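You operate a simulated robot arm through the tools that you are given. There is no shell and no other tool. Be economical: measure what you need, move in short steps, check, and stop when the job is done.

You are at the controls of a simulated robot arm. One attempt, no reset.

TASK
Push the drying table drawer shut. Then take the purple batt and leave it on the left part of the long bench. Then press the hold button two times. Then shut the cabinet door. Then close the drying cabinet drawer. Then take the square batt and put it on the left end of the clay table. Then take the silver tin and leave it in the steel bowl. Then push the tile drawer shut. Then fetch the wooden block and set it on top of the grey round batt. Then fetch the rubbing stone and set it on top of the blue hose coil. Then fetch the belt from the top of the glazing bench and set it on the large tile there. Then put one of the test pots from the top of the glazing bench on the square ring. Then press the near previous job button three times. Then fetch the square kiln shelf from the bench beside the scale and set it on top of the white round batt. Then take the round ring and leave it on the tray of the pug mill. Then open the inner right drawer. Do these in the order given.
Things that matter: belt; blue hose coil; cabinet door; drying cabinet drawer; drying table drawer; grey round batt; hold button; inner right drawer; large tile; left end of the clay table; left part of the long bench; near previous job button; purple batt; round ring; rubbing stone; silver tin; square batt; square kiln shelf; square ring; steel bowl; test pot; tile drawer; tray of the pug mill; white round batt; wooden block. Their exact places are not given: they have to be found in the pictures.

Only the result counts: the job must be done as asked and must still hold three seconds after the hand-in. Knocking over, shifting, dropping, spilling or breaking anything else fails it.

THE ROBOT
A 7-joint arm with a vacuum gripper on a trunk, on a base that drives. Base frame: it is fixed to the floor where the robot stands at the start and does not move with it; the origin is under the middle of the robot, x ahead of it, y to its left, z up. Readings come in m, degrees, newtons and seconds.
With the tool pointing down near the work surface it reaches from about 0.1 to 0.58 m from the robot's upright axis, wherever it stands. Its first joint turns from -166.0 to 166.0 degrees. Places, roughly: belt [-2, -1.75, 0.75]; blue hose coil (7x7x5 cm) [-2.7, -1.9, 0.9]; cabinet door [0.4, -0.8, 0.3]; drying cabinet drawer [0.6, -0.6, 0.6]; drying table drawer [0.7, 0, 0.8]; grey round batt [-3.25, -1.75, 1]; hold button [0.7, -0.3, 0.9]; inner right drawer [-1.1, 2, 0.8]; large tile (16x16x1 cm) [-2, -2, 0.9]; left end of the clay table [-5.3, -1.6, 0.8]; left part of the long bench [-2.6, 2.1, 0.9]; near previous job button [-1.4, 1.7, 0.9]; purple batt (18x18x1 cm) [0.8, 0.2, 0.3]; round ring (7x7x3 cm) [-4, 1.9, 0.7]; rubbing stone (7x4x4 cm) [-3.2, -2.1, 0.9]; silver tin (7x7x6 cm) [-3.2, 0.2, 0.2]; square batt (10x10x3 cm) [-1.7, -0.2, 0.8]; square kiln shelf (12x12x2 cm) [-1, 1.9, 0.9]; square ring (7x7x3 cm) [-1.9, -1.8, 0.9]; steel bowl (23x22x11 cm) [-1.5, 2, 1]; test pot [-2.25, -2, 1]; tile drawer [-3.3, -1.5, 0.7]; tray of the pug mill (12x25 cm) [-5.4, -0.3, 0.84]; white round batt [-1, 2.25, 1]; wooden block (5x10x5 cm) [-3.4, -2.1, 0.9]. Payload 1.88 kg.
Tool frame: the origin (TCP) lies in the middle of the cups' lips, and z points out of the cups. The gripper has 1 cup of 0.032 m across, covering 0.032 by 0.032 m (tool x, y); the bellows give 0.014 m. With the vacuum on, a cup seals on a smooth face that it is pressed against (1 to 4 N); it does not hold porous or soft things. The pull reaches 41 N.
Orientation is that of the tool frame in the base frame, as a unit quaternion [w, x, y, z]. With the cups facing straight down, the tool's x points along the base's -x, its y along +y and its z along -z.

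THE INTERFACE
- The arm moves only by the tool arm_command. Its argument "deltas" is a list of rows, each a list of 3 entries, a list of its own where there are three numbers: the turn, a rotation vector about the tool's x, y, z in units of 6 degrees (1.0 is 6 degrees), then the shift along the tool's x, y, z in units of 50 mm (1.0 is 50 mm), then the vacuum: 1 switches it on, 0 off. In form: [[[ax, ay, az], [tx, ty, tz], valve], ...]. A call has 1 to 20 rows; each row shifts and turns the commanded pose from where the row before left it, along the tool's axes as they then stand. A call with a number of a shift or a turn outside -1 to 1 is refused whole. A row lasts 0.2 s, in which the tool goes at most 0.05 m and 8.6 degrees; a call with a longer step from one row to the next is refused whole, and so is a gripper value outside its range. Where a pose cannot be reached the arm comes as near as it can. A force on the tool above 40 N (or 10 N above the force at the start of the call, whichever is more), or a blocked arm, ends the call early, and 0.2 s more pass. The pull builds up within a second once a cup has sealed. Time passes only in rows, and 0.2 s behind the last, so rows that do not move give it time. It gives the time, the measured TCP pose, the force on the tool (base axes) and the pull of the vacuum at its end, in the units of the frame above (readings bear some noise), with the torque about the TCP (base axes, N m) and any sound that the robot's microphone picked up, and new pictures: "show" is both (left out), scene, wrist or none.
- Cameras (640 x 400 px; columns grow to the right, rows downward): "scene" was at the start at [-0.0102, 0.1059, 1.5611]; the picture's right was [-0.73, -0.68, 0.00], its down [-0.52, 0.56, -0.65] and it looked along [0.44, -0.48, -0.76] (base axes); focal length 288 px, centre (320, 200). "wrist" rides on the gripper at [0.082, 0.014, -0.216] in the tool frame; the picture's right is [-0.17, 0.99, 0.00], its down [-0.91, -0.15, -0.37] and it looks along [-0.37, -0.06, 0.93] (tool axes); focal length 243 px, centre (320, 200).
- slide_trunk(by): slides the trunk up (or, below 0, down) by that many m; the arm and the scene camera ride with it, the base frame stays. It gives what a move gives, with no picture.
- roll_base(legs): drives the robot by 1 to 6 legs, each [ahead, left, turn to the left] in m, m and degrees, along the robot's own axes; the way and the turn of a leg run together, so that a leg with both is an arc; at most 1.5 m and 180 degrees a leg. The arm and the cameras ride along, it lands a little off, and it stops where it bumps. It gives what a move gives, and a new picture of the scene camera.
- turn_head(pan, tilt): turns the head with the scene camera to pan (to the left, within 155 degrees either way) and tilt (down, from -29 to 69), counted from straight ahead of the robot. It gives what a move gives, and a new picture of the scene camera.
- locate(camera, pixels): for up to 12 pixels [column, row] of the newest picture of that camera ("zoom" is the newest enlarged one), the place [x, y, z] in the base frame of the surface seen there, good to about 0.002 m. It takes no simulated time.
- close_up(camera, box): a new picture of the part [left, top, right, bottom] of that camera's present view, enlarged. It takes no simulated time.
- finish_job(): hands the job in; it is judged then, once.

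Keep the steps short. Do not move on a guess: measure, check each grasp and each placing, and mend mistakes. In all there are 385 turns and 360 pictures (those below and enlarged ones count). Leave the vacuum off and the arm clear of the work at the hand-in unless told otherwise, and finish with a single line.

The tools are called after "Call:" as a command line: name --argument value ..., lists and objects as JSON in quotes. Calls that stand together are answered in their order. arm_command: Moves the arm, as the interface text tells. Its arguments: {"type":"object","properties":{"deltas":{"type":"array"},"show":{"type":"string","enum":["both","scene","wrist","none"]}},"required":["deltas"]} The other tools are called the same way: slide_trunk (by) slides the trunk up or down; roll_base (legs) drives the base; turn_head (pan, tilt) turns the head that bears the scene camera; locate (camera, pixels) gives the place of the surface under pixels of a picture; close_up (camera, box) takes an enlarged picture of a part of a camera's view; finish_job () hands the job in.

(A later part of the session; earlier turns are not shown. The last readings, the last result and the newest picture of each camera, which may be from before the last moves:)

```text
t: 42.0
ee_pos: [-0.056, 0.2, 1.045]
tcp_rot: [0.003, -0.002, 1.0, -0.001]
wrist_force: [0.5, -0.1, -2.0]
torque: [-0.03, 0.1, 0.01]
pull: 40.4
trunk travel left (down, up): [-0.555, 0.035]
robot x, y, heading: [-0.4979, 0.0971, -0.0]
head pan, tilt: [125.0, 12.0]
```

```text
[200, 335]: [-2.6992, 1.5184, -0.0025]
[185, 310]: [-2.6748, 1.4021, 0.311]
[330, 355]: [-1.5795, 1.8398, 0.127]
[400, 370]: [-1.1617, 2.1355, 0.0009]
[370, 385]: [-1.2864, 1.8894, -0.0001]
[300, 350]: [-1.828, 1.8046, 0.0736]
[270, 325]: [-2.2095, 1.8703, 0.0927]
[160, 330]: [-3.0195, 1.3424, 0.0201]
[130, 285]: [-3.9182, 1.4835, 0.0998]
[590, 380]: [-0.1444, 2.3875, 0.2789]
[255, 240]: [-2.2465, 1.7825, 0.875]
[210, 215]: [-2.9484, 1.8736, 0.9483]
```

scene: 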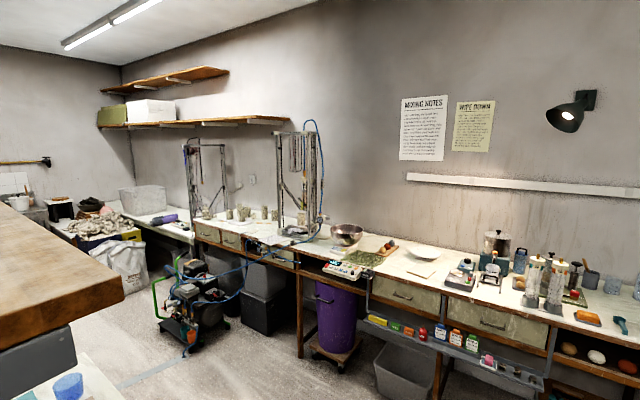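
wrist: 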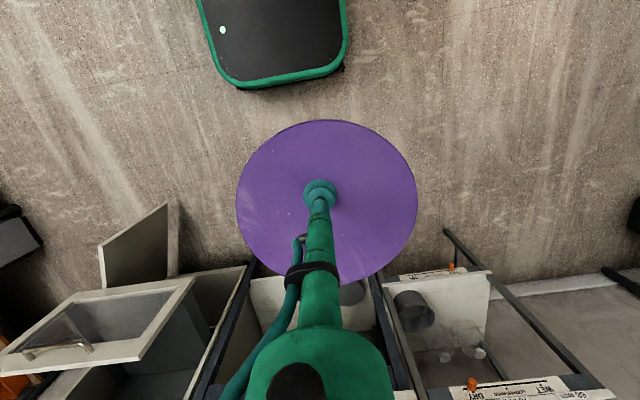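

Drive left 0.95 m into the corridor, then turn to face the long bench.

Call:
turn_head --pan 80 --tilt 40

Call:
roll_base --legs '[[0, 0.95, 0]]'

```text
t: 43.1
ee_pos: [-0.0552, 0.1997, 1.045]
tcp_rot: [0.002, 0.0, 1.0, -0.001]
wrist_force: [1.4, -0.3, -1.6]
torque: [0.0, 0.04, 0.0]
pull: 41.1
trunk travel left (down, up): [-0.555, 0.035]
robot x, y, heading: [-0.5013, 0.1016, 0.0]
head pan, tilt: [80.0, 40.0]
```

scene: 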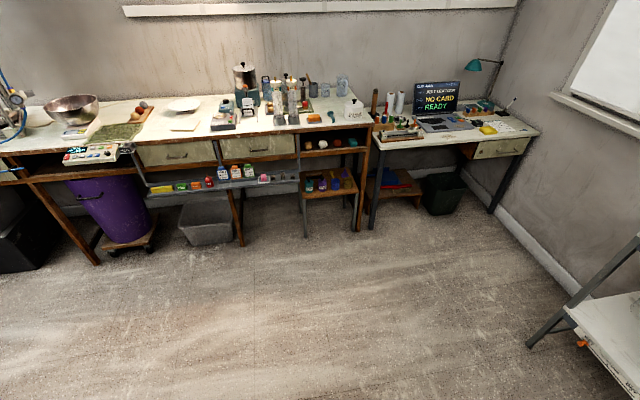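

```text
t: 48.1
ee_pos: [-0.0616, 1.1625, 1.0447]
tcp_rot: [0.003, -0.006, 1.0, -0.001]
wrist_force: [-0.6, -0.1, -2.0]
torque: [-0.02, 0.03, 0.02]
pull: 40.8
trunk travel left (down, up): [-0.555, 0.035]
robot x, y, heading: [-0.5054, 1.0585, 0.3]
head pan, tilt: [80.0, 40.0]
```

scene: 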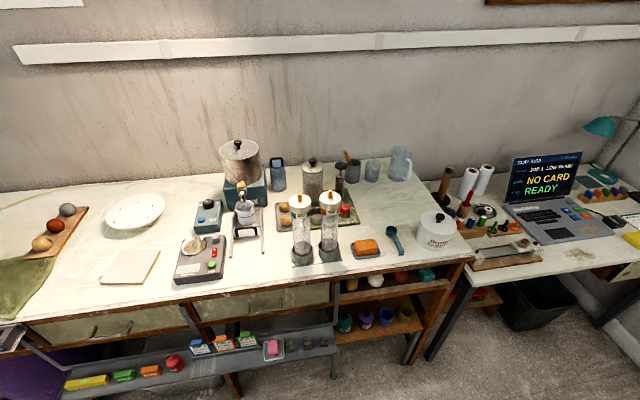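

Call:
roll_base --legs '[[0, 0, 90], [0, 1.2, 0]]'

Call:
turn_head --pan 45 --tilt 40

```text
t: 58.0
ee_pos: [-1.8072, 1.5012, 1.044]
tcp_rot: [-0.003, 0.71, -0.704, -0.001]
wrist_force: [-0.4, -0.2, -3.0]
torque: [-0.03, 0.05, 0.01]
pull: 41.0
trunk travel left (down, up): [-0.555, 0.035]
robot x, y, heading: [-1.7087, 1.06, 90.2]
head pan, tilt: [80.0, 40.0]
```

scene: 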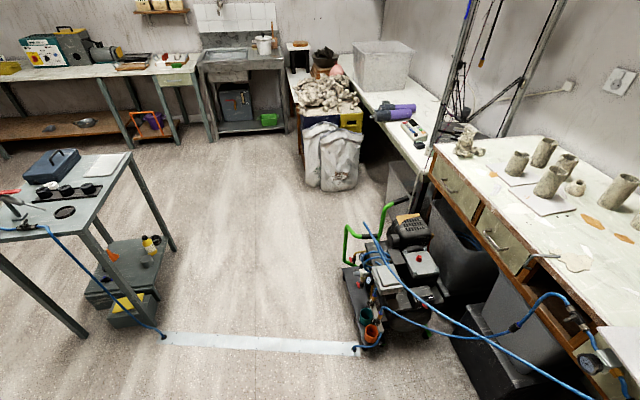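

```text
t: 59.0
ee_pos: [-1.8074, 1.5019, 1.0449]
tcp_rot: [-0.001, 0.709, -0.705, -0.001]
wrist_force: [0.5, -0.4, -2.3]
torque: [-0.08, 0.01, -0.01]
pull: 40.9
trunk travel left (down, up): [-0.555, 0.035]
robot x, y, heading: [-1.7024, 1.0556, 90.4]
head pan, tilt: [45.0, 40.0]
```

scene: 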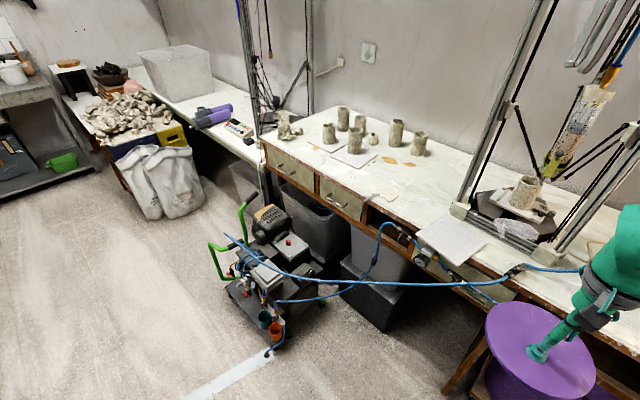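

Call:
locate --camera "scene" --pixels '[[410, 190], [380, 200], [430, 160], [460, 210], [440, 235], [410, 165], [350, 270], [270, 345], [270, 235], [305, 290], [450, 262], [325, 145]]'

Call:
close_up --camera "scene" --box '[240, 80, 560, 280]'

```text
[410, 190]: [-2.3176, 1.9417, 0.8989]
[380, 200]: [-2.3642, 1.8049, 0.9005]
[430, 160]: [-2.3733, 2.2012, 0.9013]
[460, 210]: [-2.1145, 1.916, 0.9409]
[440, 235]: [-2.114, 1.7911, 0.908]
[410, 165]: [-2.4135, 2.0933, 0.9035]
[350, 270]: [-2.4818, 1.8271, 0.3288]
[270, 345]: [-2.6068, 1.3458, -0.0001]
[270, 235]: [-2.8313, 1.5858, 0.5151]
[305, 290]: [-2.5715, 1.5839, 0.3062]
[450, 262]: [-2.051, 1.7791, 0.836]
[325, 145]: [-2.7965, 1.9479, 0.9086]
```

```text
2.00 times, centred on (400, 180) of scene
```

zoom: 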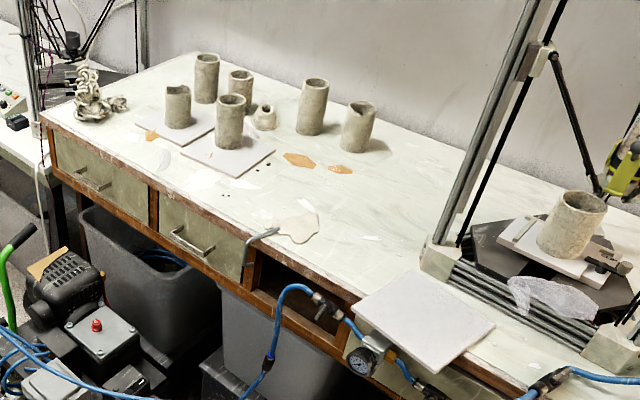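

Call:
locate --camera "zoom" --pixels '[[355, 152], [310, 133], [335, 172], [297, 160], [270, 150], [300, 228], [320, 200], [290, 190], [372, 238], [50, 118], [250, 240], [430, 200]]'

```text
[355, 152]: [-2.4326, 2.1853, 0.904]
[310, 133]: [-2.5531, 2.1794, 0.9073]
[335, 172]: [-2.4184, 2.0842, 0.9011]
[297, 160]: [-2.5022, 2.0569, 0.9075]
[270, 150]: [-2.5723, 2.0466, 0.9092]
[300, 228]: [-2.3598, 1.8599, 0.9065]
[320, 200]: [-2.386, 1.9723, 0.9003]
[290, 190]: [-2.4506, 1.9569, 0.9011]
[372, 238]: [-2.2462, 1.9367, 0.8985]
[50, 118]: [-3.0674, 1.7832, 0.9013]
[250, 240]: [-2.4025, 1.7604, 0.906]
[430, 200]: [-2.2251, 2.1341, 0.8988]
```

Call:
locate --camera "scene" --pixels '[[400, 282], [350, 281], [300, 272], [450, 286], [510, 268], [490, 300], [285, 305], [325, 265], [290, 330], [385, 230], [620, 130], [600, 250]]'

Call:
locate --camera "zoom" --pixels '[[234, 177], [275, 151], [182, 152], [318, 240], [278, 222], [285, 243], [312, 212], [283, 155], [315, 160]]'

```text
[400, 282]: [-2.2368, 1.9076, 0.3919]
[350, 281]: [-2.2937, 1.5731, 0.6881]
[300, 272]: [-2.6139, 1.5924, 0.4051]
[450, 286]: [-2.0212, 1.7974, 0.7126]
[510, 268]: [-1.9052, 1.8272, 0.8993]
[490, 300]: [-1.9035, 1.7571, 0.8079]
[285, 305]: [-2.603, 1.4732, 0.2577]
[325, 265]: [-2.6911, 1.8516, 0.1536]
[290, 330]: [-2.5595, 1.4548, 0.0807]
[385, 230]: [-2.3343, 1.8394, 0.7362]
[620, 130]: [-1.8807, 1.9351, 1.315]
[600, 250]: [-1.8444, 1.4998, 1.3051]
```

```text
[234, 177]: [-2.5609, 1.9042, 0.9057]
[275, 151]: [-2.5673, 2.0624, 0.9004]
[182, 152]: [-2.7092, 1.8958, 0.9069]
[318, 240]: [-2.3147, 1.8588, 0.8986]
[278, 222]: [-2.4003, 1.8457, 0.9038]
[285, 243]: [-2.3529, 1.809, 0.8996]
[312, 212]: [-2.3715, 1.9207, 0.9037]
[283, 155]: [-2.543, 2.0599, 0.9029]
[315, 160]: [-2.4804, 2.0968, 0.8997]
```

Spot chosen: centre ≈ (−2.462, 1.94), free of pots, boards and patches. Drive left 0.40 m first, keeping away from the rig and compressor.

Call:
roll_base --legs '[[0, 0.4, 0]]'

```text
t: 61.5
ee_pos: [-2.2104, 1.4962, 1.0447]
tcp_rot: [-0.003, 0.712, -0.702, -0.001]
wrist_force: [-0.5, 0.0, -2.3]
torque: [-0.05, -0.01, 0.01]
pull: 40.7
trunk travel left (down, up): [-0.555, 0.035]
robot x, y, heading: [-2.106, 1.0554, 90.7]
head pan, tilt: [45.0, 40.0]
```

scene: 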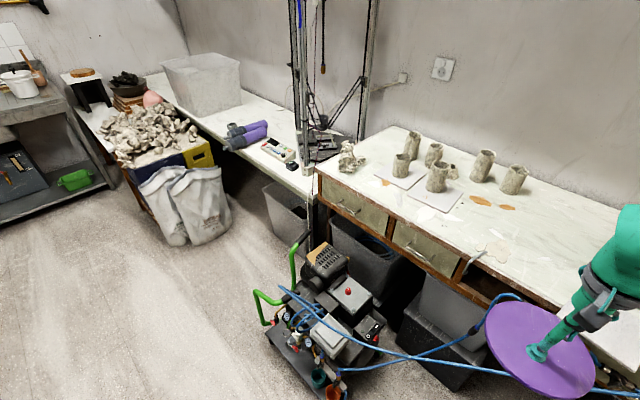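

Call:
arm_command --deltas '[[[0, 0, 0], [0, 0.8, 0], 1], [[0, 0, 0], [0, 0.8, 0], 1], [[0, 0, 0], [0, 0.8, 0], 1], [[0, 0, 0], [0, 0.8, 0], 1], [[0, 0, 0], [0, 0.8, 0], 1], [[0, 0, 0], [0, 0.8, 0], 1], [[0, 0, 0], [0, 0.2, 0], 1]]' --show "none"

Call:
roll_base --legs '[[0.25, 0, 0]]'

```text
t: 63.1
ee_pos: [-2.4611, 1.4935, 1.0437]
tcp_rot: [-0.003, 0.712, -0.703, -0.001]
wrist_force: [-0.3, -0.1, -2.2]
torque: [-0.08, -0.02, -0.01]
pull: 40.6
trunk travel left (down, up): [-0.555, 0.035]
robot x, y, heading: [-2.106, 1.0553, 90.8]
head pan, tilt: [45.0, 40.0]
```

```text
t: 65.0
ee_pos: [-2.4624, 1.7457, 1.0443]
tcp_rot: [-0.002, 0.71, -0.704, -0.001]
wrist_force: [0.8, 0.0, -2.7]
torque: [-0.05, 0.02, 0.02]
pull: 40.8
trunk travel left (down, up): [-0.555, 0.035]
robot x, y, heading: [-2.105, 1.302, 90.3]
head pan, tilt: [45.0, 40.0]
```

scene: 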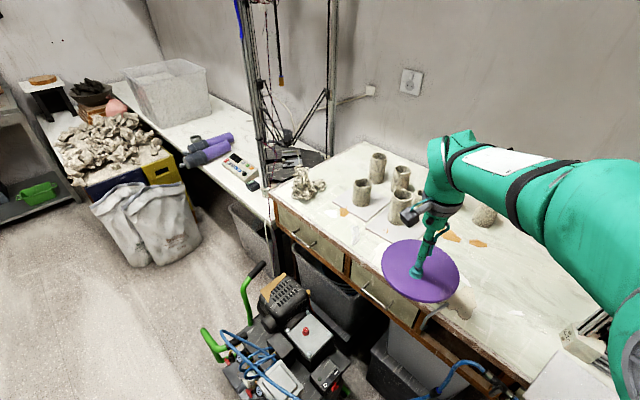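

Now extend 0.176 m ahead, descend to just above the bench.

Call:
arm_command --deltas '[[[0, 0, 0], [-0.88, -0.05, 0], 1], [[0, 0, 0], [-0.88, -0.05, 0], 1], [[0, 0, 0], [-0.88, 0, 0], 1], [[0, 0, 0], [-0.88, 0, 0.4], 1], [[0, 0, 0], [0, 0, 0.7], 1], [[0, 0, 0], [0, 0, 0.7], 1], [[0, 0, 0], [0, 0, 0.4], 1]]'

```text
t: 66.5
ee_pos: [-2.4571, 1.922, 0.9327]
tcp_rot: [-0.003, 0.711, -0.703, -0.001]
wrist_force: [0.2, 0.0, -2.9]
torque: [-0.09, -0.01, -0.01]
pull: 40.7
trunk travel left (down, up): [-0.555, 0.035]
robot x, y, heading: [-2.1043, 1.3055, 90.4]
head pan, tilt: [45.0, 40.0]
```

scene: 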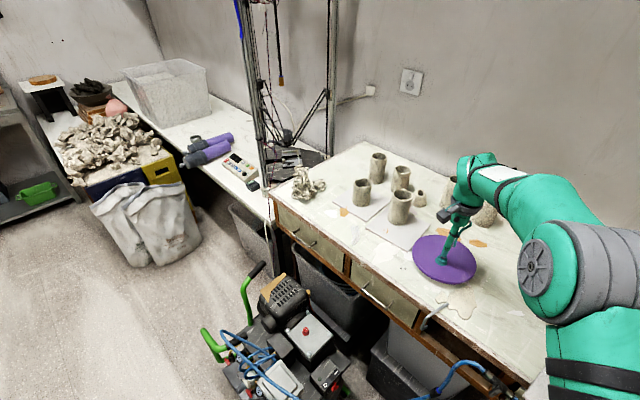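
wrist: 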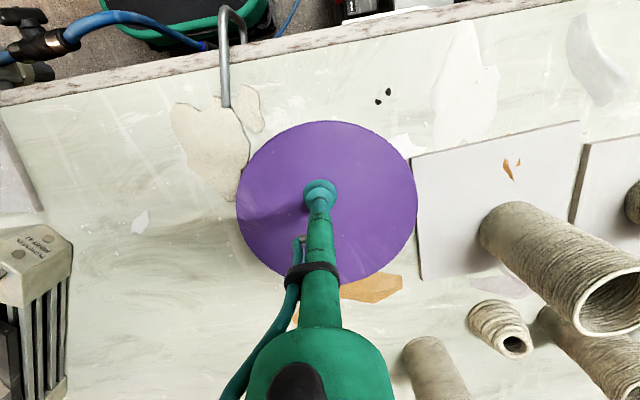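

Call:
arm_command --deltas '[[[0, 0, 0], [0, -0.1, 0.2], 1], [[0, 0, 0], [0, 0, 0.1], 1], [[0, 0, 0], [0, 0, 0.1], 1], [[0, 0, 0], [0, 0, 0.06], 1]]'

```text
t: 67.5
ee_pos: [-2.4535, 1.9223, 0.9108]
tcp_rot: [-0.003, 0.71, -0.704, -0.001]
wrist_force: [0.5, 0.7, -1.4]
torque: [0.04, 0.0, 0.01]
pull: 40.8
trunk travel left (down, up): [-0.555, 0.035]
robot x, y, heading: [-2.105, 1.305, 90.5]
head pan, tilt: [45.0, 40.0]
```

scene: 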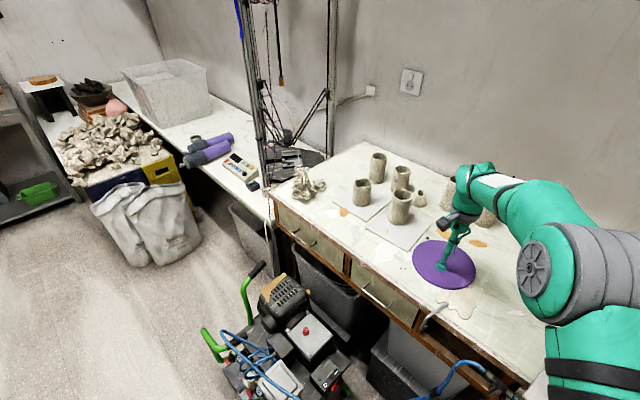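
wrist: 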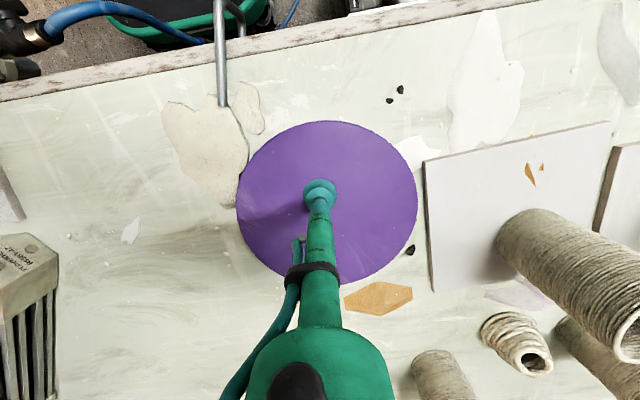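

Touching, force shifting. It's clear of the board and orange piece. Press 2 mm more, then release and lift.

Call:
arm_command --deltas '[[[0, 0, 0], [0, 0, 0.05], 1], [[0, 0, 0], [0, 0, 0], 0], [[0, 0, 0], [0, 0, 0], 0], [[0, 0, 0], [0, 0, 0], 0], [[0, 0, 0], [0, 0, 0], 0], [[0, 0, 0], [0, 0, -0.1], 0], [[0, 0, 0], [0, 0, -0.5], 0], [[0, 0, 0], [0, 0, -0.8], 0], [[0, 0, 0], [0, 0, -0.8], 0], [[0, 0, 0], [0, 0, -0.8], 0]]'

```text
t: 69.8
ee_pos: [-2.4553, 1.9223, 1.0598]
tcp_rot: [-0.003, 0.71, -0.704, -0.001]
wrist_force: [0.7, -0.2, -0.5]
torque: [-0.01, 0.04, -0.03]
pull: 0.1
trunk travel left (down, up): [-0.555, 0.035]
robot x, y, heading: [-2.1049, 1.3015, 90.4]
head pan, tilt: [45.0, 40.0]
```

scene: 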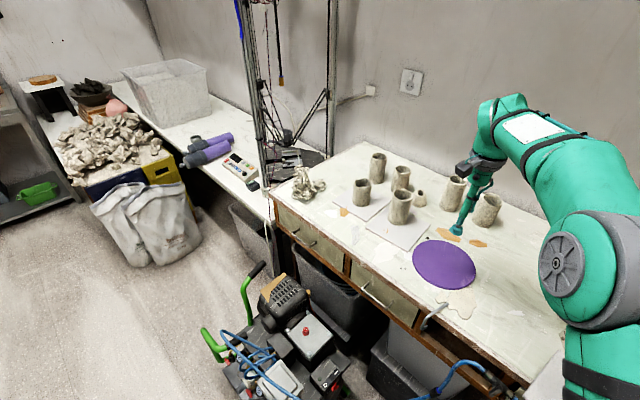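
wrist: 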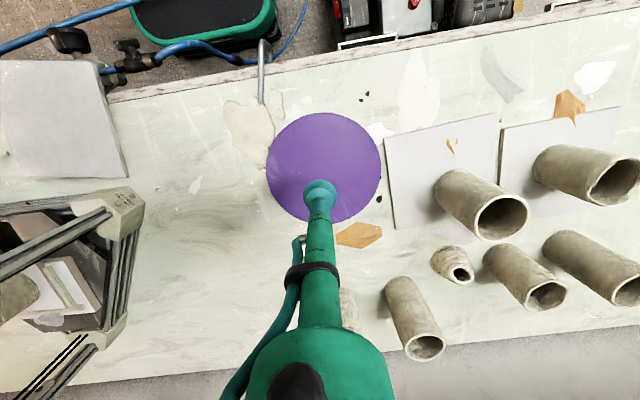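

Placed well. Retract the arm, then drive back to the starting area.

Call:
arm_command --deltas '[[[0, 0, 0], [0.8, 0, 0], 0], [[0, 0, 0], [0.8, 0, 0], 0], [[0, 0, 0], [0.8, 0, 0], 0], [[0, 0, 0], [0.8, 0, 0], 0], [[0, 0, 0], [0.8, 0, 0], 0], [[0, 0, 0], [0.8, -0.3, 0], 0], [[0, 0, 0], [0.3, -0.9, 0], 0], [[0, 0, 0], [0, -0.9, 0], 0], [[0, 0, 0], [0, -0.9, 0], 0]]' --show "none"

Call:
roll_base --legs '[[-0.25, 0, 0], [0, -1.4, 0], [0, -0.2, -90], [0, -1.0, 0], [0.4, 0, 0]]'

Call:
turn_head --pan -25 --tilt 40

```text
t: 71.8
ee_pos: [-2.3008, 1.6674, 1.0592]
tcp_rot: [-0.003, 0.71, -0.704, -0.001]
wrist_force: [0.0, 0.8, 0.0]
torque: [0.01, 0.03, -0.03]
pull: 0.0
trunk travel left (down, up): [-0.555, 0.035]
robot x, y, heading: [-2.1059, 1.302, 90.5]
head pan, tilt: [45.0, 40.0]
```

```text
t: 90.9
ee_pos: [0.2307, 0.1777, 1.0584]
tcp_rot: [0.002, -0.024, 1.0, -0.001]
wrist_force: [0.2, 0.0, -0.5]
torque: [0.02, -0.01, -0.04]
pull: 0.1
trunk travel left (down, up): [-0.555, 0.035]
robot x, y, heading: [-0.1207, -0.0321, 2.6]
head pan, tilt: [45.0, 40.0]
```

scene: 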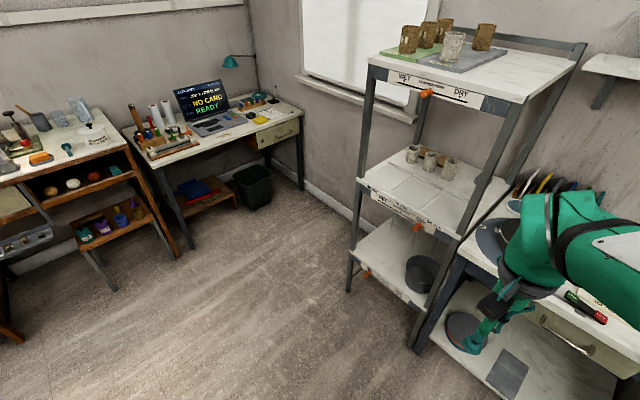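

```text
t: 92.3
ee_pos: [0.2313, 0.1774, 1.0596]
tcp_rot: [0.003, -0.024, 1.0, -0.001]
wrist_force: [0.3, 0.2, -0.7]
torque: [-0.01, -0.04, -0.02]
pull: 0.1
trunk travel left (down, up): [-0.555, 0.035]
robot x, y, heading: [-0.1209, -0.0316, 2.5]
head pan, tilt: [-25.0, 40.0]
```

scene: 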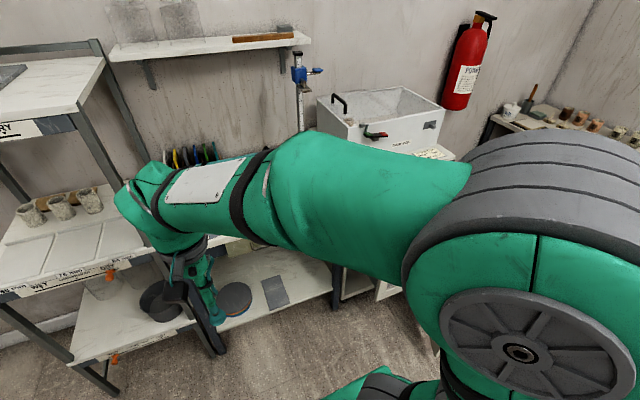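

Arm blocks the view. Move it toward the scale so the wrist camera sees it.

Call:
roll_base --legs '[[0.1, 0, -2.5]]'

Call:
arm_command --deltas '[[[0, 0, 0], [0, -0.9, 0], 0], [[0, 0, 0], [0, -0.9, 0], 0], [[0, 0, 0], [0, -0.9, 0], 0], [[0, 0, 0], [0, -0.9, 0], 0], [[0, 0, 0], [0, -0.9, 0], 0], [[0, 0, 0], [0, -0.9, 0], 0], [[0, 0, 0], [-0.6, -0.6, 0], 0], [[0, 0, 0], [-0.8, -0.5, 0], 0], [[0, 0, 0], [-0.8, -0.5, 0], 0]]'

```text
t: 93.5
ee_pos: [0.3398, 0.1644, 1.0584]
tcp_rot: [0.002, -0.002, 1.0, 0.0]
wrist_force: [-0.4, 0.0, 1.2]
torque: [0.03, 0.01, 0.0]
pull: 0.0
trunk travel left (down, up): [-0.555, 0.035]
robot x, y, heading: [-0.0213, -0.0295, 0.3]
head pan, tilt: [-25.0, 40.0]
```

scene: 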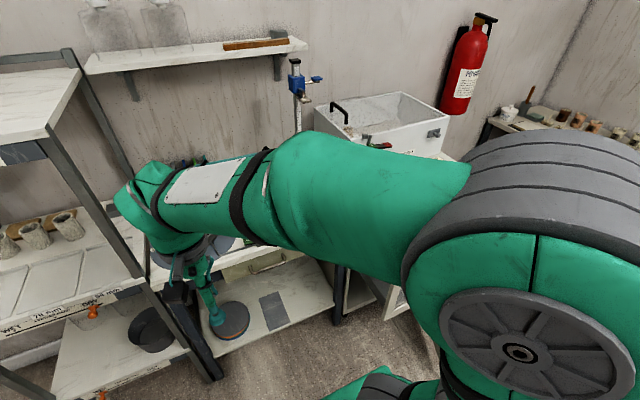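

```text
t: 95.5
ee_pos: [0.45, -0.1876, 1.0566]
tcp_rot: [0.002, -0.002, 1.0, -0.001]
wrist_force: [0.3, -1.0, -0.5]
torque: [0.0, 0.01, 0.03]
pull: 0.0
trunk travel left (down, up): [-0.555, 0.035]
robot x, y, heading: [-0.0216, -0.0233, 0.1]
head pan, tilt: [-25.0, 40.0]
```

scene: 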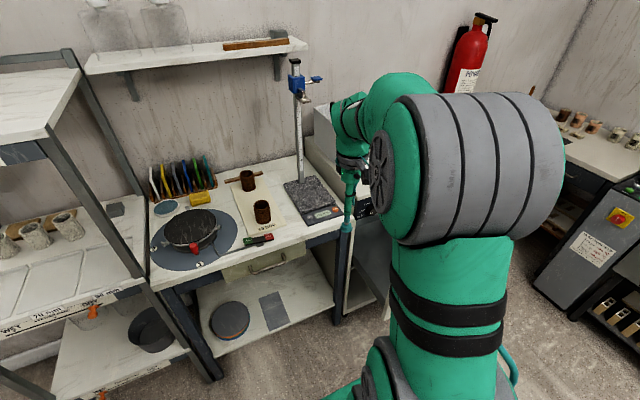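
wrist: 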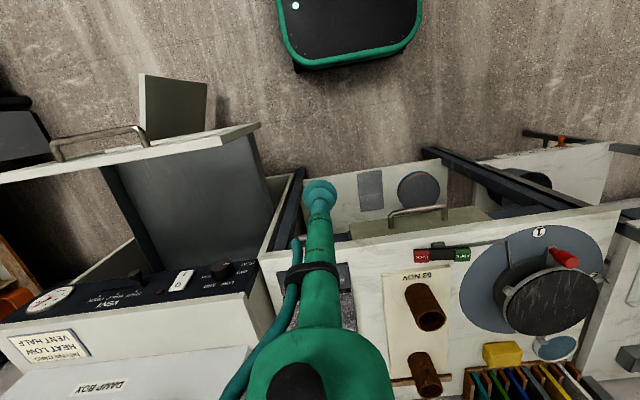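

Call:
close_up --camera "scene" --box '[240, 170, 380, 258]'

```text
4.55 times, centred on (310, 214) of scene
```

zoom: 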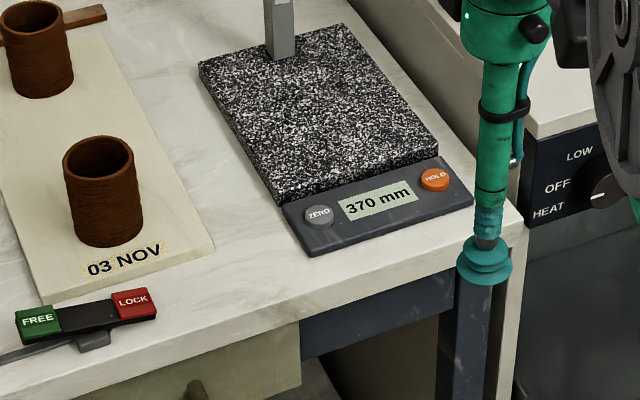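

Hold button is the orange one at zoom (435,180). Measure it.

Call:
locate --camera "zoom" --pixels '[[435, 179], [425, 182], [445, 176], [435, 172], [320, 215], [465, 200]]'

```text
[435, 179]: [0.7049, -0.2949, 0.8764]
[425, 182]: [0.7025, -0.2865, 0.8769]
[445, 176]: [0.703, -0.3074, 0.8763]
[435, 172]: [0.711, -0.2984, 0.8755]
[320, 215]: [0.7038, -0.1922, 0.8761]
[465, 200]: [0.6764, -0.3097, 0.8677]
```

Call:
roll_base --legs '[[0.12, 0, 0]]'

```text
t: 96.7
ee_pos: [0.5699, -0.1861, 1.058]
tcp_rot: [0.002, -0.003, 1.0, 0.0]
wrist_force: [-0.9, 0.2, -0.1]
torque: [0.0, 0.01, -0.01]
pull: 0.0
trunk travel left (down, up): [-0.555, 0.035]
robot x, y, heading: [0.0966, -0.0244, -0.1]
head pan, tilt: [-25.0, 40.0]
```

scene: 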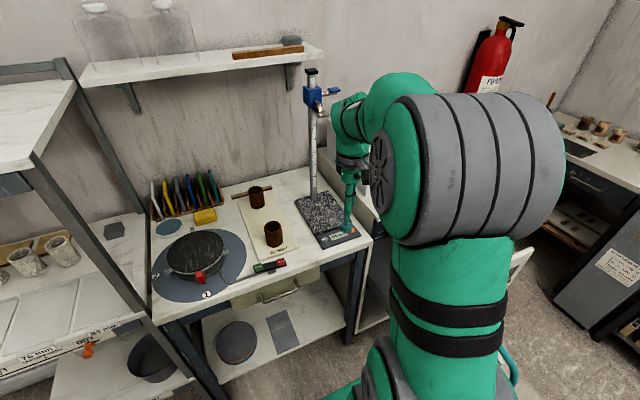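

Call:
locate --camera "scene" --pixels '[[313, 97], [333, 92], [312, 75], [316, 190], [340, 110], [375, 110]]'

Call:
arm_command --deltas '[[[0, 0, 0], [-0.3, -0.7, 0.5], 0], [[0, 0, 0], [-0.3, -0.7, 0.5], 0], [[0, 0, 0], [-0.6, -0.4, 0.5], 0], [[0, 0, 0], [-0.6, -0.4, 0.5], 0], [[0, 0, 0], [-0.6, 0, 0.3], 0]]'

```text
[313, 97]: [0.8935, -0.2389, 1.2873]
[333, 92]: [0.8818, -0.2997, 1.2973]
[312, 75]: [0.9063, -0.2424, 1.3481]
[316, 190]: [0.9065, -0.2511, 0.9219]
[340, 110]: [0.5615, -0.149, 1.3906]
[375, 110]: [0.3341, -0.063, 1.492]
```

```text
t: 97.9
ee_pos: [0.6941, -0.2951, 0.9432]
tcp_rot: [0.002, -0.004, 1.0, -0.001]
wrist_force: [0.1, -0.6, 0.0]
torque: [0.02, 0.03, 0.02]
pull: 0.2
trunk travel left (down, up): [-0.555, 0.035]
robot x, y, heading: [0.0942, -0.0297, 0.5]
head pan, tilt: [-25.0, 40.0]
```

scene: 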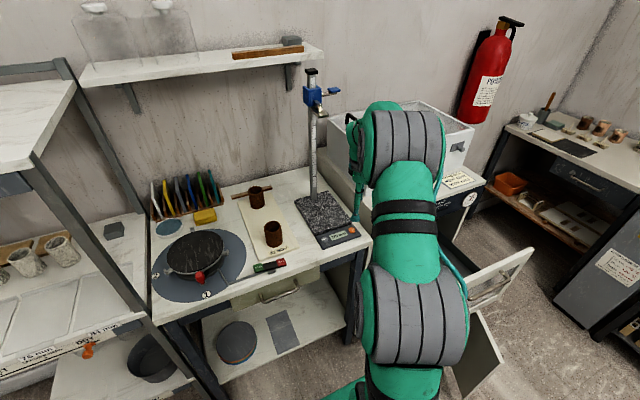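
wrist: 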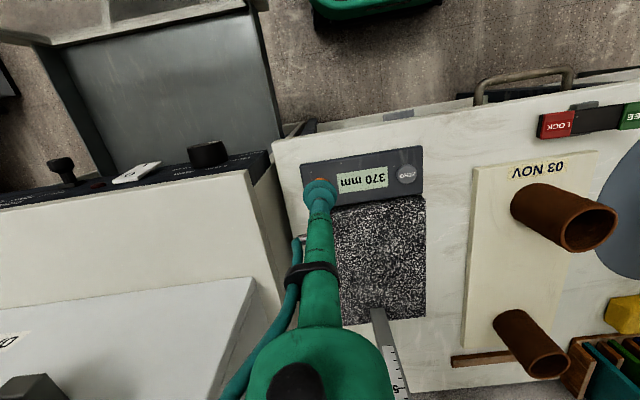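

Over the button. Move +6 mm in x and lower to just above it, then press gently.

Call:
arm_command --deltas '[[[0, 0, 0], [-0.12, 0, 0.6], 0], [[0, 0, 0], [0, 0, 0.5], 0], [[0, 0, 0], [0, 0, 0.14], 0], [[0, 0, 0], [0, 0, 0.1], 0]]' --show "wrist"

```text
t: 98.9
ee_pos: [0.6972, -0.2955, 0.8753]
tcp_rot: [0.003, -0.003, 1.0, -0.001]
wrist_force: [0.3, 0.1, 0.3]
torque: [0.02, -0.02, -0.04]
pull: 0.0
trunk travel left (down, up): [-0.555, 0.035]
robot x, y, heading: [0.098, -0.0297, 0.5]
head pan, tilt: [-25.0, 40.0]
```

wrist: 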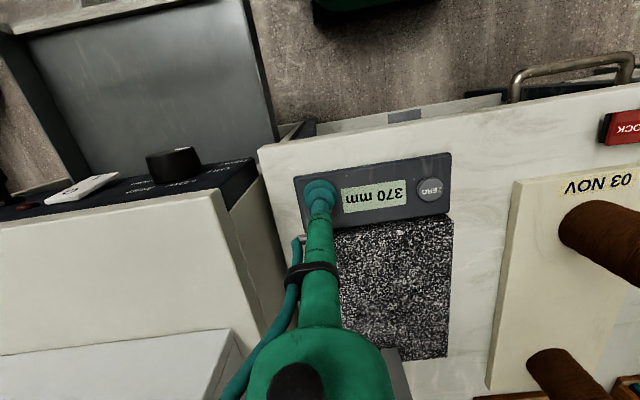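

Call:
arm_command --deltas '[[[0, 0, 0], [0, 0, 0.05], 0], [[0, 0, 0], [0, 0, 0.05], 0], [[0, 0, 0], [0, 0, 0], 0]]' --show "none"

```text
t: 99.7
ee_pos: [0.6984, -0.2936, 0.8705]
tcp_rot: [0.002, -0.003, 1.0, -0.001]
wrist_force: [0.1, 0.3, 1.1]
torque: [-0.03, -0.01, 0.0]
pull: 0.1
trunk travel left (down, up): [-0.555, 0.035]
robot x, y, heading: [0.0977, -0.0344, 0.3]
head pan, tilt: [-25.0, 40.0]
heard: click
```

One click heard. Lift 2 cm, check the display, then press once more.

Call:
arm_command --deltas '[[[0, 0, 0], [0, 0, -0.4], 0], [[0, 0, 0], [0, 0, 0], 0]]' --show "wrist"

Call:
arm_command --deltas '[[[0, 0, 0], [0, 0, 0.25], 0], [[0, 0, 0], [0, 0, 0.1], 0], [[0, 0, 0], [0, 0, 0.05], 0], [[0, 0, 0], [0, 0, 0], 0]]' --show "none"

```text
t: 100.3
ee_pos: [0.6974, -0.2955, 0.8919]
tcp_rot: [0.003, -0.003, 1.0, -0.001]
wrist_force: [0.2, 0.5, -0.8]
torque: [-0.01, -0.02, 0.0]
pull: 0.0
trunk travel left (down, up): [-0.555, 0.035]
robot x, y, heading: [0.0993, -0.0277, 0.4]
head pan, tilt: [-25.0, 40.0]
```

wrist: 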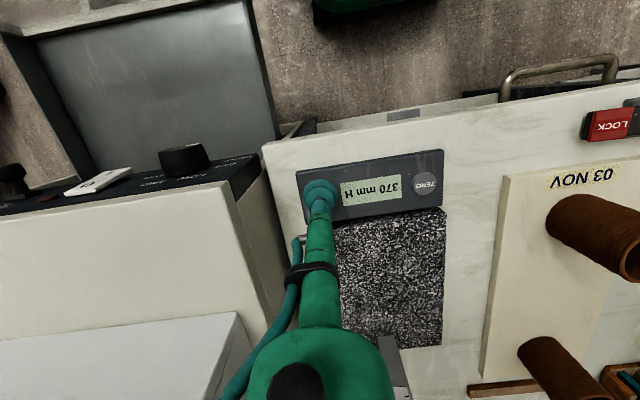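

```text
t: 101.3
ee_pos: [0.6982, -0.295, 0.8717]
tcp_rot: [0.003, -0.003, 1.0, 0.0]
wrist_force: [-0.5, 0.3, 1.2]
torque: [0.0, 0.01, -0.04]
pull: 0.1
trunk travel left (down, up): [-0.555, 0.035]
robot x, y, heading: [0.0959, -0.0295, 0.4]
head pan, tilt: [-25.0, 40.0]
```

Display shows "370 mm H"; no second click yet. Press 2 mm deeper.

Call:
arm_command --deltas '[[[0, 0, 0], [0, 0, 0.04], 0], [[0, 0, 0], [0, 0, 0], 0]]' --show "none"

```text
t: 101.9
ee_pos: [0.6973, -0.2947, 0.8686]
tcp_rot: [0.003, -0.004, 1.0, -0.001]
wrist_force: [-0.5, 0.0, 1.2]
torque: [-0.01, -0.08, 0.03]
pull: 0.0
trunk travel left (down, up): [-0.555, 0.035]
robot x, y, heading: [0.0983, -0.0294, 0.0]
head pan, tilt: [-25.0, 40.0]
heard: click
```

Second click. Lift clear and check.

Call:
arm_command --deltas '[[[0, 0, 0], [0, 0, -0.5], 0], [[0, 0, 0], [0, 0, -0.8], 0], [[0, 0, 0], [0, 0, -0.8], 0], [[0, 0, 0], [0, 0, -0.8], 0], [[0, 0, 0], [0, 0, -0.8], 0], [[0, 0, 0], [0.8, 0, 0], 0], [[0, 0, 0], [0.8, 0, 0], 0], [[0, 0, 0], [0.8, 0, 0], 0], [[0, 0, 0], [0.8, 0, 0], 0]]'

```text
t: 103.9
ee_pos: [0.5385, -0.2942, 1.0534]
tcp_rot: [0.002, -0.003, 1.0, -0.001]
wrist_force: [-0.3, 0.6, -0.1]
torque: [-0.03, 0.02, 0.02]
pull: 0.1
trunk travel left (down, up): [-0.555, 0.035]
robot x, y, heading: [0.0952, -0.0275, 0.3]
head pan, tilt: [-25.0, 40.0]
```

scene: 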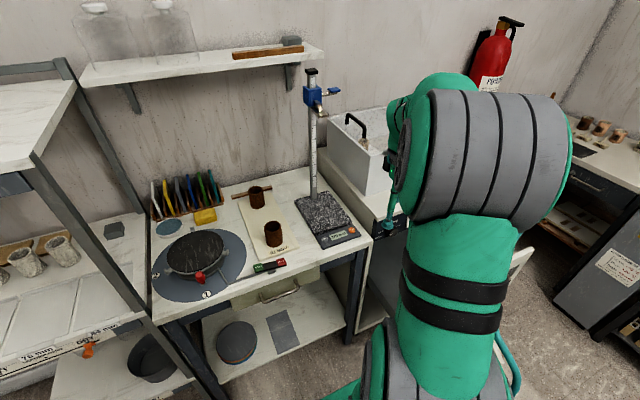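
wrist: 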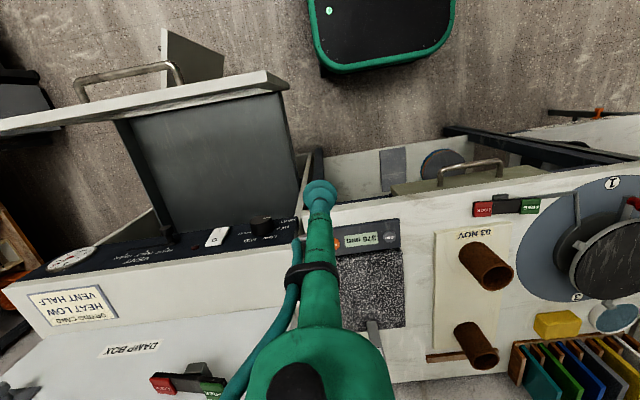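

Both presses done. Now back up and look at the drying cabinet drawer and door.

Call:
roll_base --legs '[[-0.4, 0, 0]]'

Call:
arm_command --deltas '[[[0, 0, 0], [0.5, 0.9, 0], 0], [[0, 0, 0], [0.5, 0.9, 0], 0], [[0, 0, 0], [0, 0.9, 0], 0], [[0, 0, 0], [0, 0.9, 0], 0], [[0, 0, 0], [0, 0.9, 0], 0], [[0, 0, 0], [0, 0.9, 0], 0], [[0, 0, 0], [0.5, 0.9, 0], 0], [[0, 0, 0], [0.5, 0.9, 0], 0], [[0, 0, 0], [0.5, 0.9, 0], 0]]' --show "none"

Call:
turn_head --pan -35 --tilt 40

```text
t: 106.4
ee_pos: [0.1355, -0.2979, 1.0529]
tcp_rot: [0.003, -0.002, 1.0, -0.001]
wrist_force: [0.4, 1.0, -0.2]
torque: [-0.02, -0.01, 0.02]
pull: 0.0
trunk travel left (down, up): [-0.555, 0.035]
robot x, y, heading: [-0.3041, -0.0304, 0.4]
head pan, tilt: [-25.0, 40.0]
```

scene: 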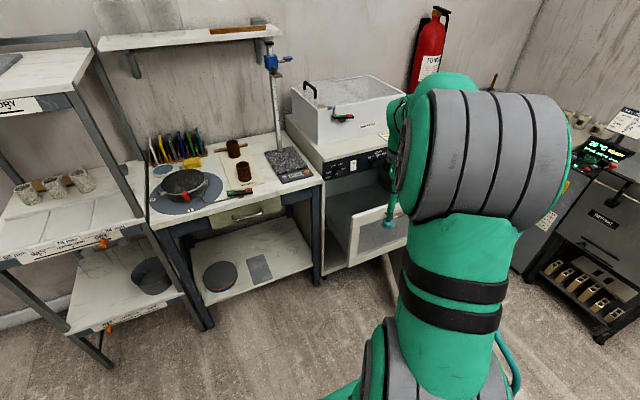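

```text
refused: row 1 steps farther than a row can; nothing moved
```

```text
t: 107.1
ee_pos: [0.1361, -0.2979, 1.0549]
tcp_rot: [0.003, -0.002, 1.0, -0.001]
wrist_force: [-0.5, -0.1, 0.0]
torque: [0.02, -0.02, 0.01]
pull: 0.0
trunk travel left (down, up): [-0.555, 0.035]
robot x, y, heading: [-0.3061, -0.0335, 0.4]
head pan, tilt: [-35.0, 40.0]
```

scene: 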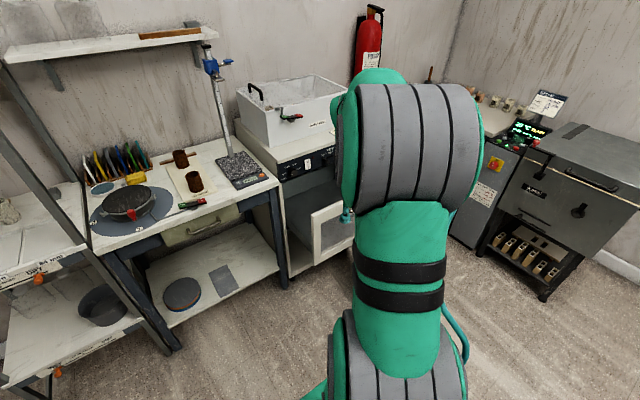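

Call:
arm_command --deltas '[[[0, 0, 0], [0.3, 0.9, 0], 0], [[0, 0, 0], [0.3, 0.9, 0], 0], [[0, 0, 0], [0, 0.9, 0], 0], [[0, 0, 0], [0, 0.9, 0], 0], [[0, 0, 0], [0, 0.9, 0], 0], [[0, 0, 0], [0, 0.9, 0], 0], [[0, 0, 0], [0.3, 0.9, 0], 0], [[0, 0, 0], [0.3, 0.9, 0], 0], [[0, 0, 0], [0.3, 0.9, 0], 0], [[0, 0, 0], [0.5, 0.8, 0], 0], [[0, 0, 0], [0.5, 0.8, 0], 0]]' --show "scene"

```text
t: 109.5
ee_pos: [0.008, 0.1864, 1.051]
tcp_rot: [0.002, -0.003, 1.0, -0.001]
wrist_force: [0.4, 0.4, -0.7]
torque: [-0.01, -0.01, 0.06]
pull: 0.1
trunk travel left (down, up): [-0.555, 0.035]
robot x, y, heading: [-0.3028, -0.0323, 0.3]
head pan, tilt: [-35.0, 40.0]
```

scene: 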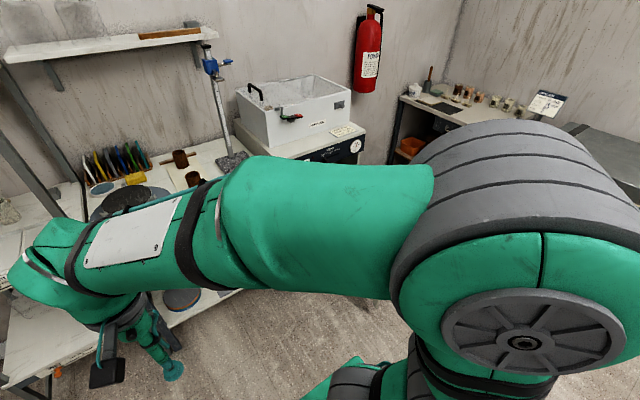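

Call:
arm_command --deltas '[[[0, 0, 0], [0.6, 0.6, 0], 0], [[0, 0, 0], [0.6, 0.6, 0], 0], [[0, 0, 0], [0.7, 0.5, 0], 0], [[0, 0, 0], [0.8, 0.5, 0], 0], [[0, 0, 0], [0.8, 0.5, 0], 0], [[0, 0, 0], [0.8, 0.3, 0], 0]]' --show "none"

Call:
roll_base --legs '[[0, -0.5, 0]]'

Call:
turn_head --pan -15 --tilt 40

```text
t: 110.9
ee_pos: [-0.2059, 0.3355, 1.0494]
tcp_rot: [0.003, -0.002, 1.0, -0.001]
wrist_force: [-0.4, 0.6, -0.4]
torque: [-0.03, 0.02, -0.01]
pull: 0.1
trunk travel left (down, up): [-0.555, 0.035]
robot x, y, heading: [-0.3059, -0.0325, 0.1]
head pan, tilt: [-35.0, 40.0]
```

```text
t: 113.9
ee_pos: [-0.2024, -0.1671, 1.0489]
tcp_rot: [0.003, 0.0, 1.0, 0.0]
wrist_force: [1.1, -0.2, 0.5]
torque: [0.03, -0.02, 0.0]
pull: 0.1
trunk travel left (down, up): [-0.555, 0.035]
robot x, y, heading: [-0.3061, -0.5304, -0.1]
head pan, tilt: [-35.0, 40.0]
```

scene: 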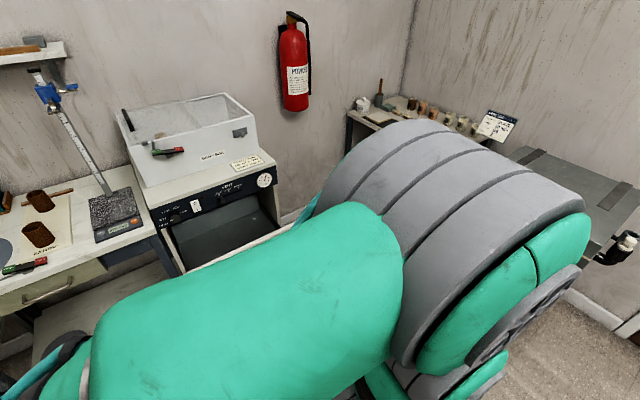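

```text
t: 114.7
ee_pos: [-0.2033, -0.1673, 1.0499]
tcp_rot: [0.003, 0.0, 1.0, -0.001]
wrist_force: [-0.5, -0.4, -0.1]
torque: [0.0, -0.02, -0.03]
pull: 0.1
trunk travel left (down, up): [-0.555, 0.035]
robot x, y, heading: [-0.3047, -0.5312, -0.1]
head pan, tilt: [-15.0, 40.0]
```

scene: 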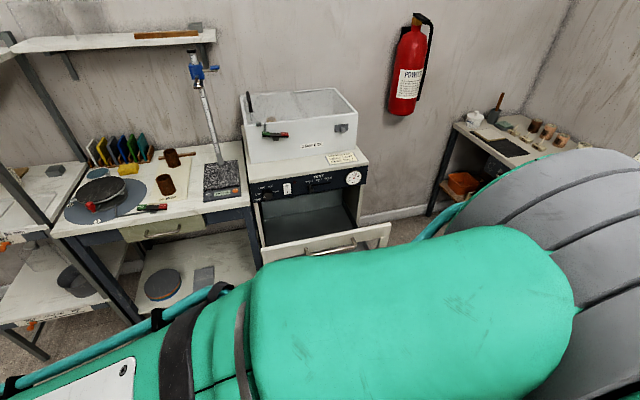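

The arm blocks the head's view; I'll swing it to the front and use the wrist camera.

Call:
arm_command --deltas '[[[0, 0, 0], [-0.8, -0.3, 0], 0], [[0, 0, 0], [-0.8, -0.5, 0], 0], [[0, 0, 0], [-0.8, -0.5, 0], 0], [[0, 0, 0], [-0.7, -0.5, 0], 0], [[0, 0, 0], [-0.6, -0.6, 0], 0], [[0, 0, 0], [-0.6, -0.6, 0], 0], [[0, 0, 0], [-0.6, -0.7, 0], 0], [[0, 0, 0], [-0.4, -0.8, 0], 0], [[0, 0, 0], [-0.4, -0.8, 0], 0], [[0, 0, 0], [-0.4, -0.8, 0], 0], [[0, -1, 0], [0, 0, 0], 0], [[0, -1, 0], [0, 0, 0], 0], [[0, -1, 0], [0, 0, 0], 0]]'

```text
t: 117.5
ee_pos: [0.102, -0.4722, 1.0511]
tcp_rot: [0.16, 0.0, 0.987, -0.001]
wrist_force: [-0.1, -0.1, -0.1]
torque: [0.0, 0.02, 0.01]
pull: 0.0
trunk travel left (down, up): [-0.555, 0.035]
robot x, y, heading: [-0.3043, -0.5322, 0.0]
head pan, tilt: [-15.0, 40.0]
```

scene: 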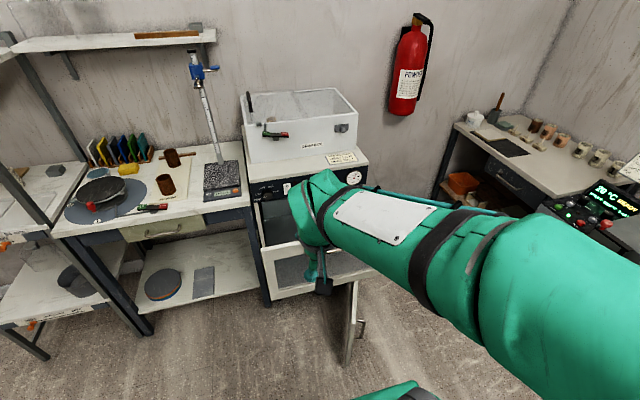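
wrist: 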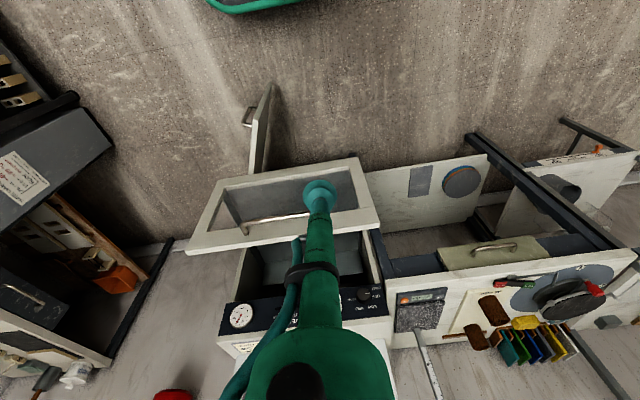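

Call:
locate --camera "wrist" --pixels '[[267, 88], [255, 160], [262, 130], [248, 115], [225, 180], [355, 165], [190, 245], [375, 225], [225, 320], [385, 310], [280, 220], [270, 140]]'

Call:
locate --camera "scene" --pixels '[[353, 290], [348, 355], [360, 322], [340, 330], [272, 290], [262, 250], [370, 275], [255, 185], [367, 165], [330, 265], [345, 360]]'

Call:
close_up --camera "scene" --box '[220, 160, 420, 385]'

```text
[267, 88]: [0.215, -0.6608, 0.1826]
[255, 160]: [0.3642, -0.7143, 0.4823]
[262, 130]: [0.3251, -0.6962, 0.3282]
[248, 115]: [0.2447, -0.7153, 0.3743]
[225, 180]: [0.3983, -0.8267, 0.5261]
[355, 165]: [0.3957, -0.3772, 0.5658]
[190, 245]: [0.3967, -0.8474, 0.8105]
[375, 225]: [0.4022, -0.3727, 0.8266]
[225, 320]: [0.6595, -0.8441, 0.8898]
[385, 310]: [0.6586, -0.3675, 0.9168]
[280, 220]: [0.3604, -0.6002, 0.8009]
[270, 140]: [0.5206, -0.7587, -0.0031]
```

```text
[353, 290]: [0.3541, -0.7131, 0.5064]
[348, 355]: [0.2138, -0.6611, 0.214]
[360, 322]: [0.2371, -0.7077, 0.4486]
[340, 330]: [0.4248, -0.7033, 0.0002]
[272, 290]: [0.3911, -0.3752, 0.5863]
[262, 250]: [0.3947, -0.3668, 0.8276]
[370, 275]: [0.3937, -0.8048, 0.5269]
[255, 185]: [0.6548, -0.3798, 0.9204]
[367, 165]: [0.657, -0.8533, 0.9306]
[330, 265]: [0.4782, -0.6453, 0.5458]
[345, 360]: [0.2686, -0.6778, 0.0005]
```

```text
1.78 times, centred on (320, 272) of scene
```

zoom: 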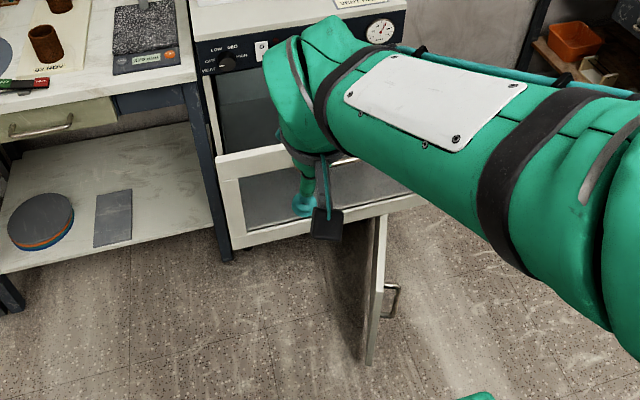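

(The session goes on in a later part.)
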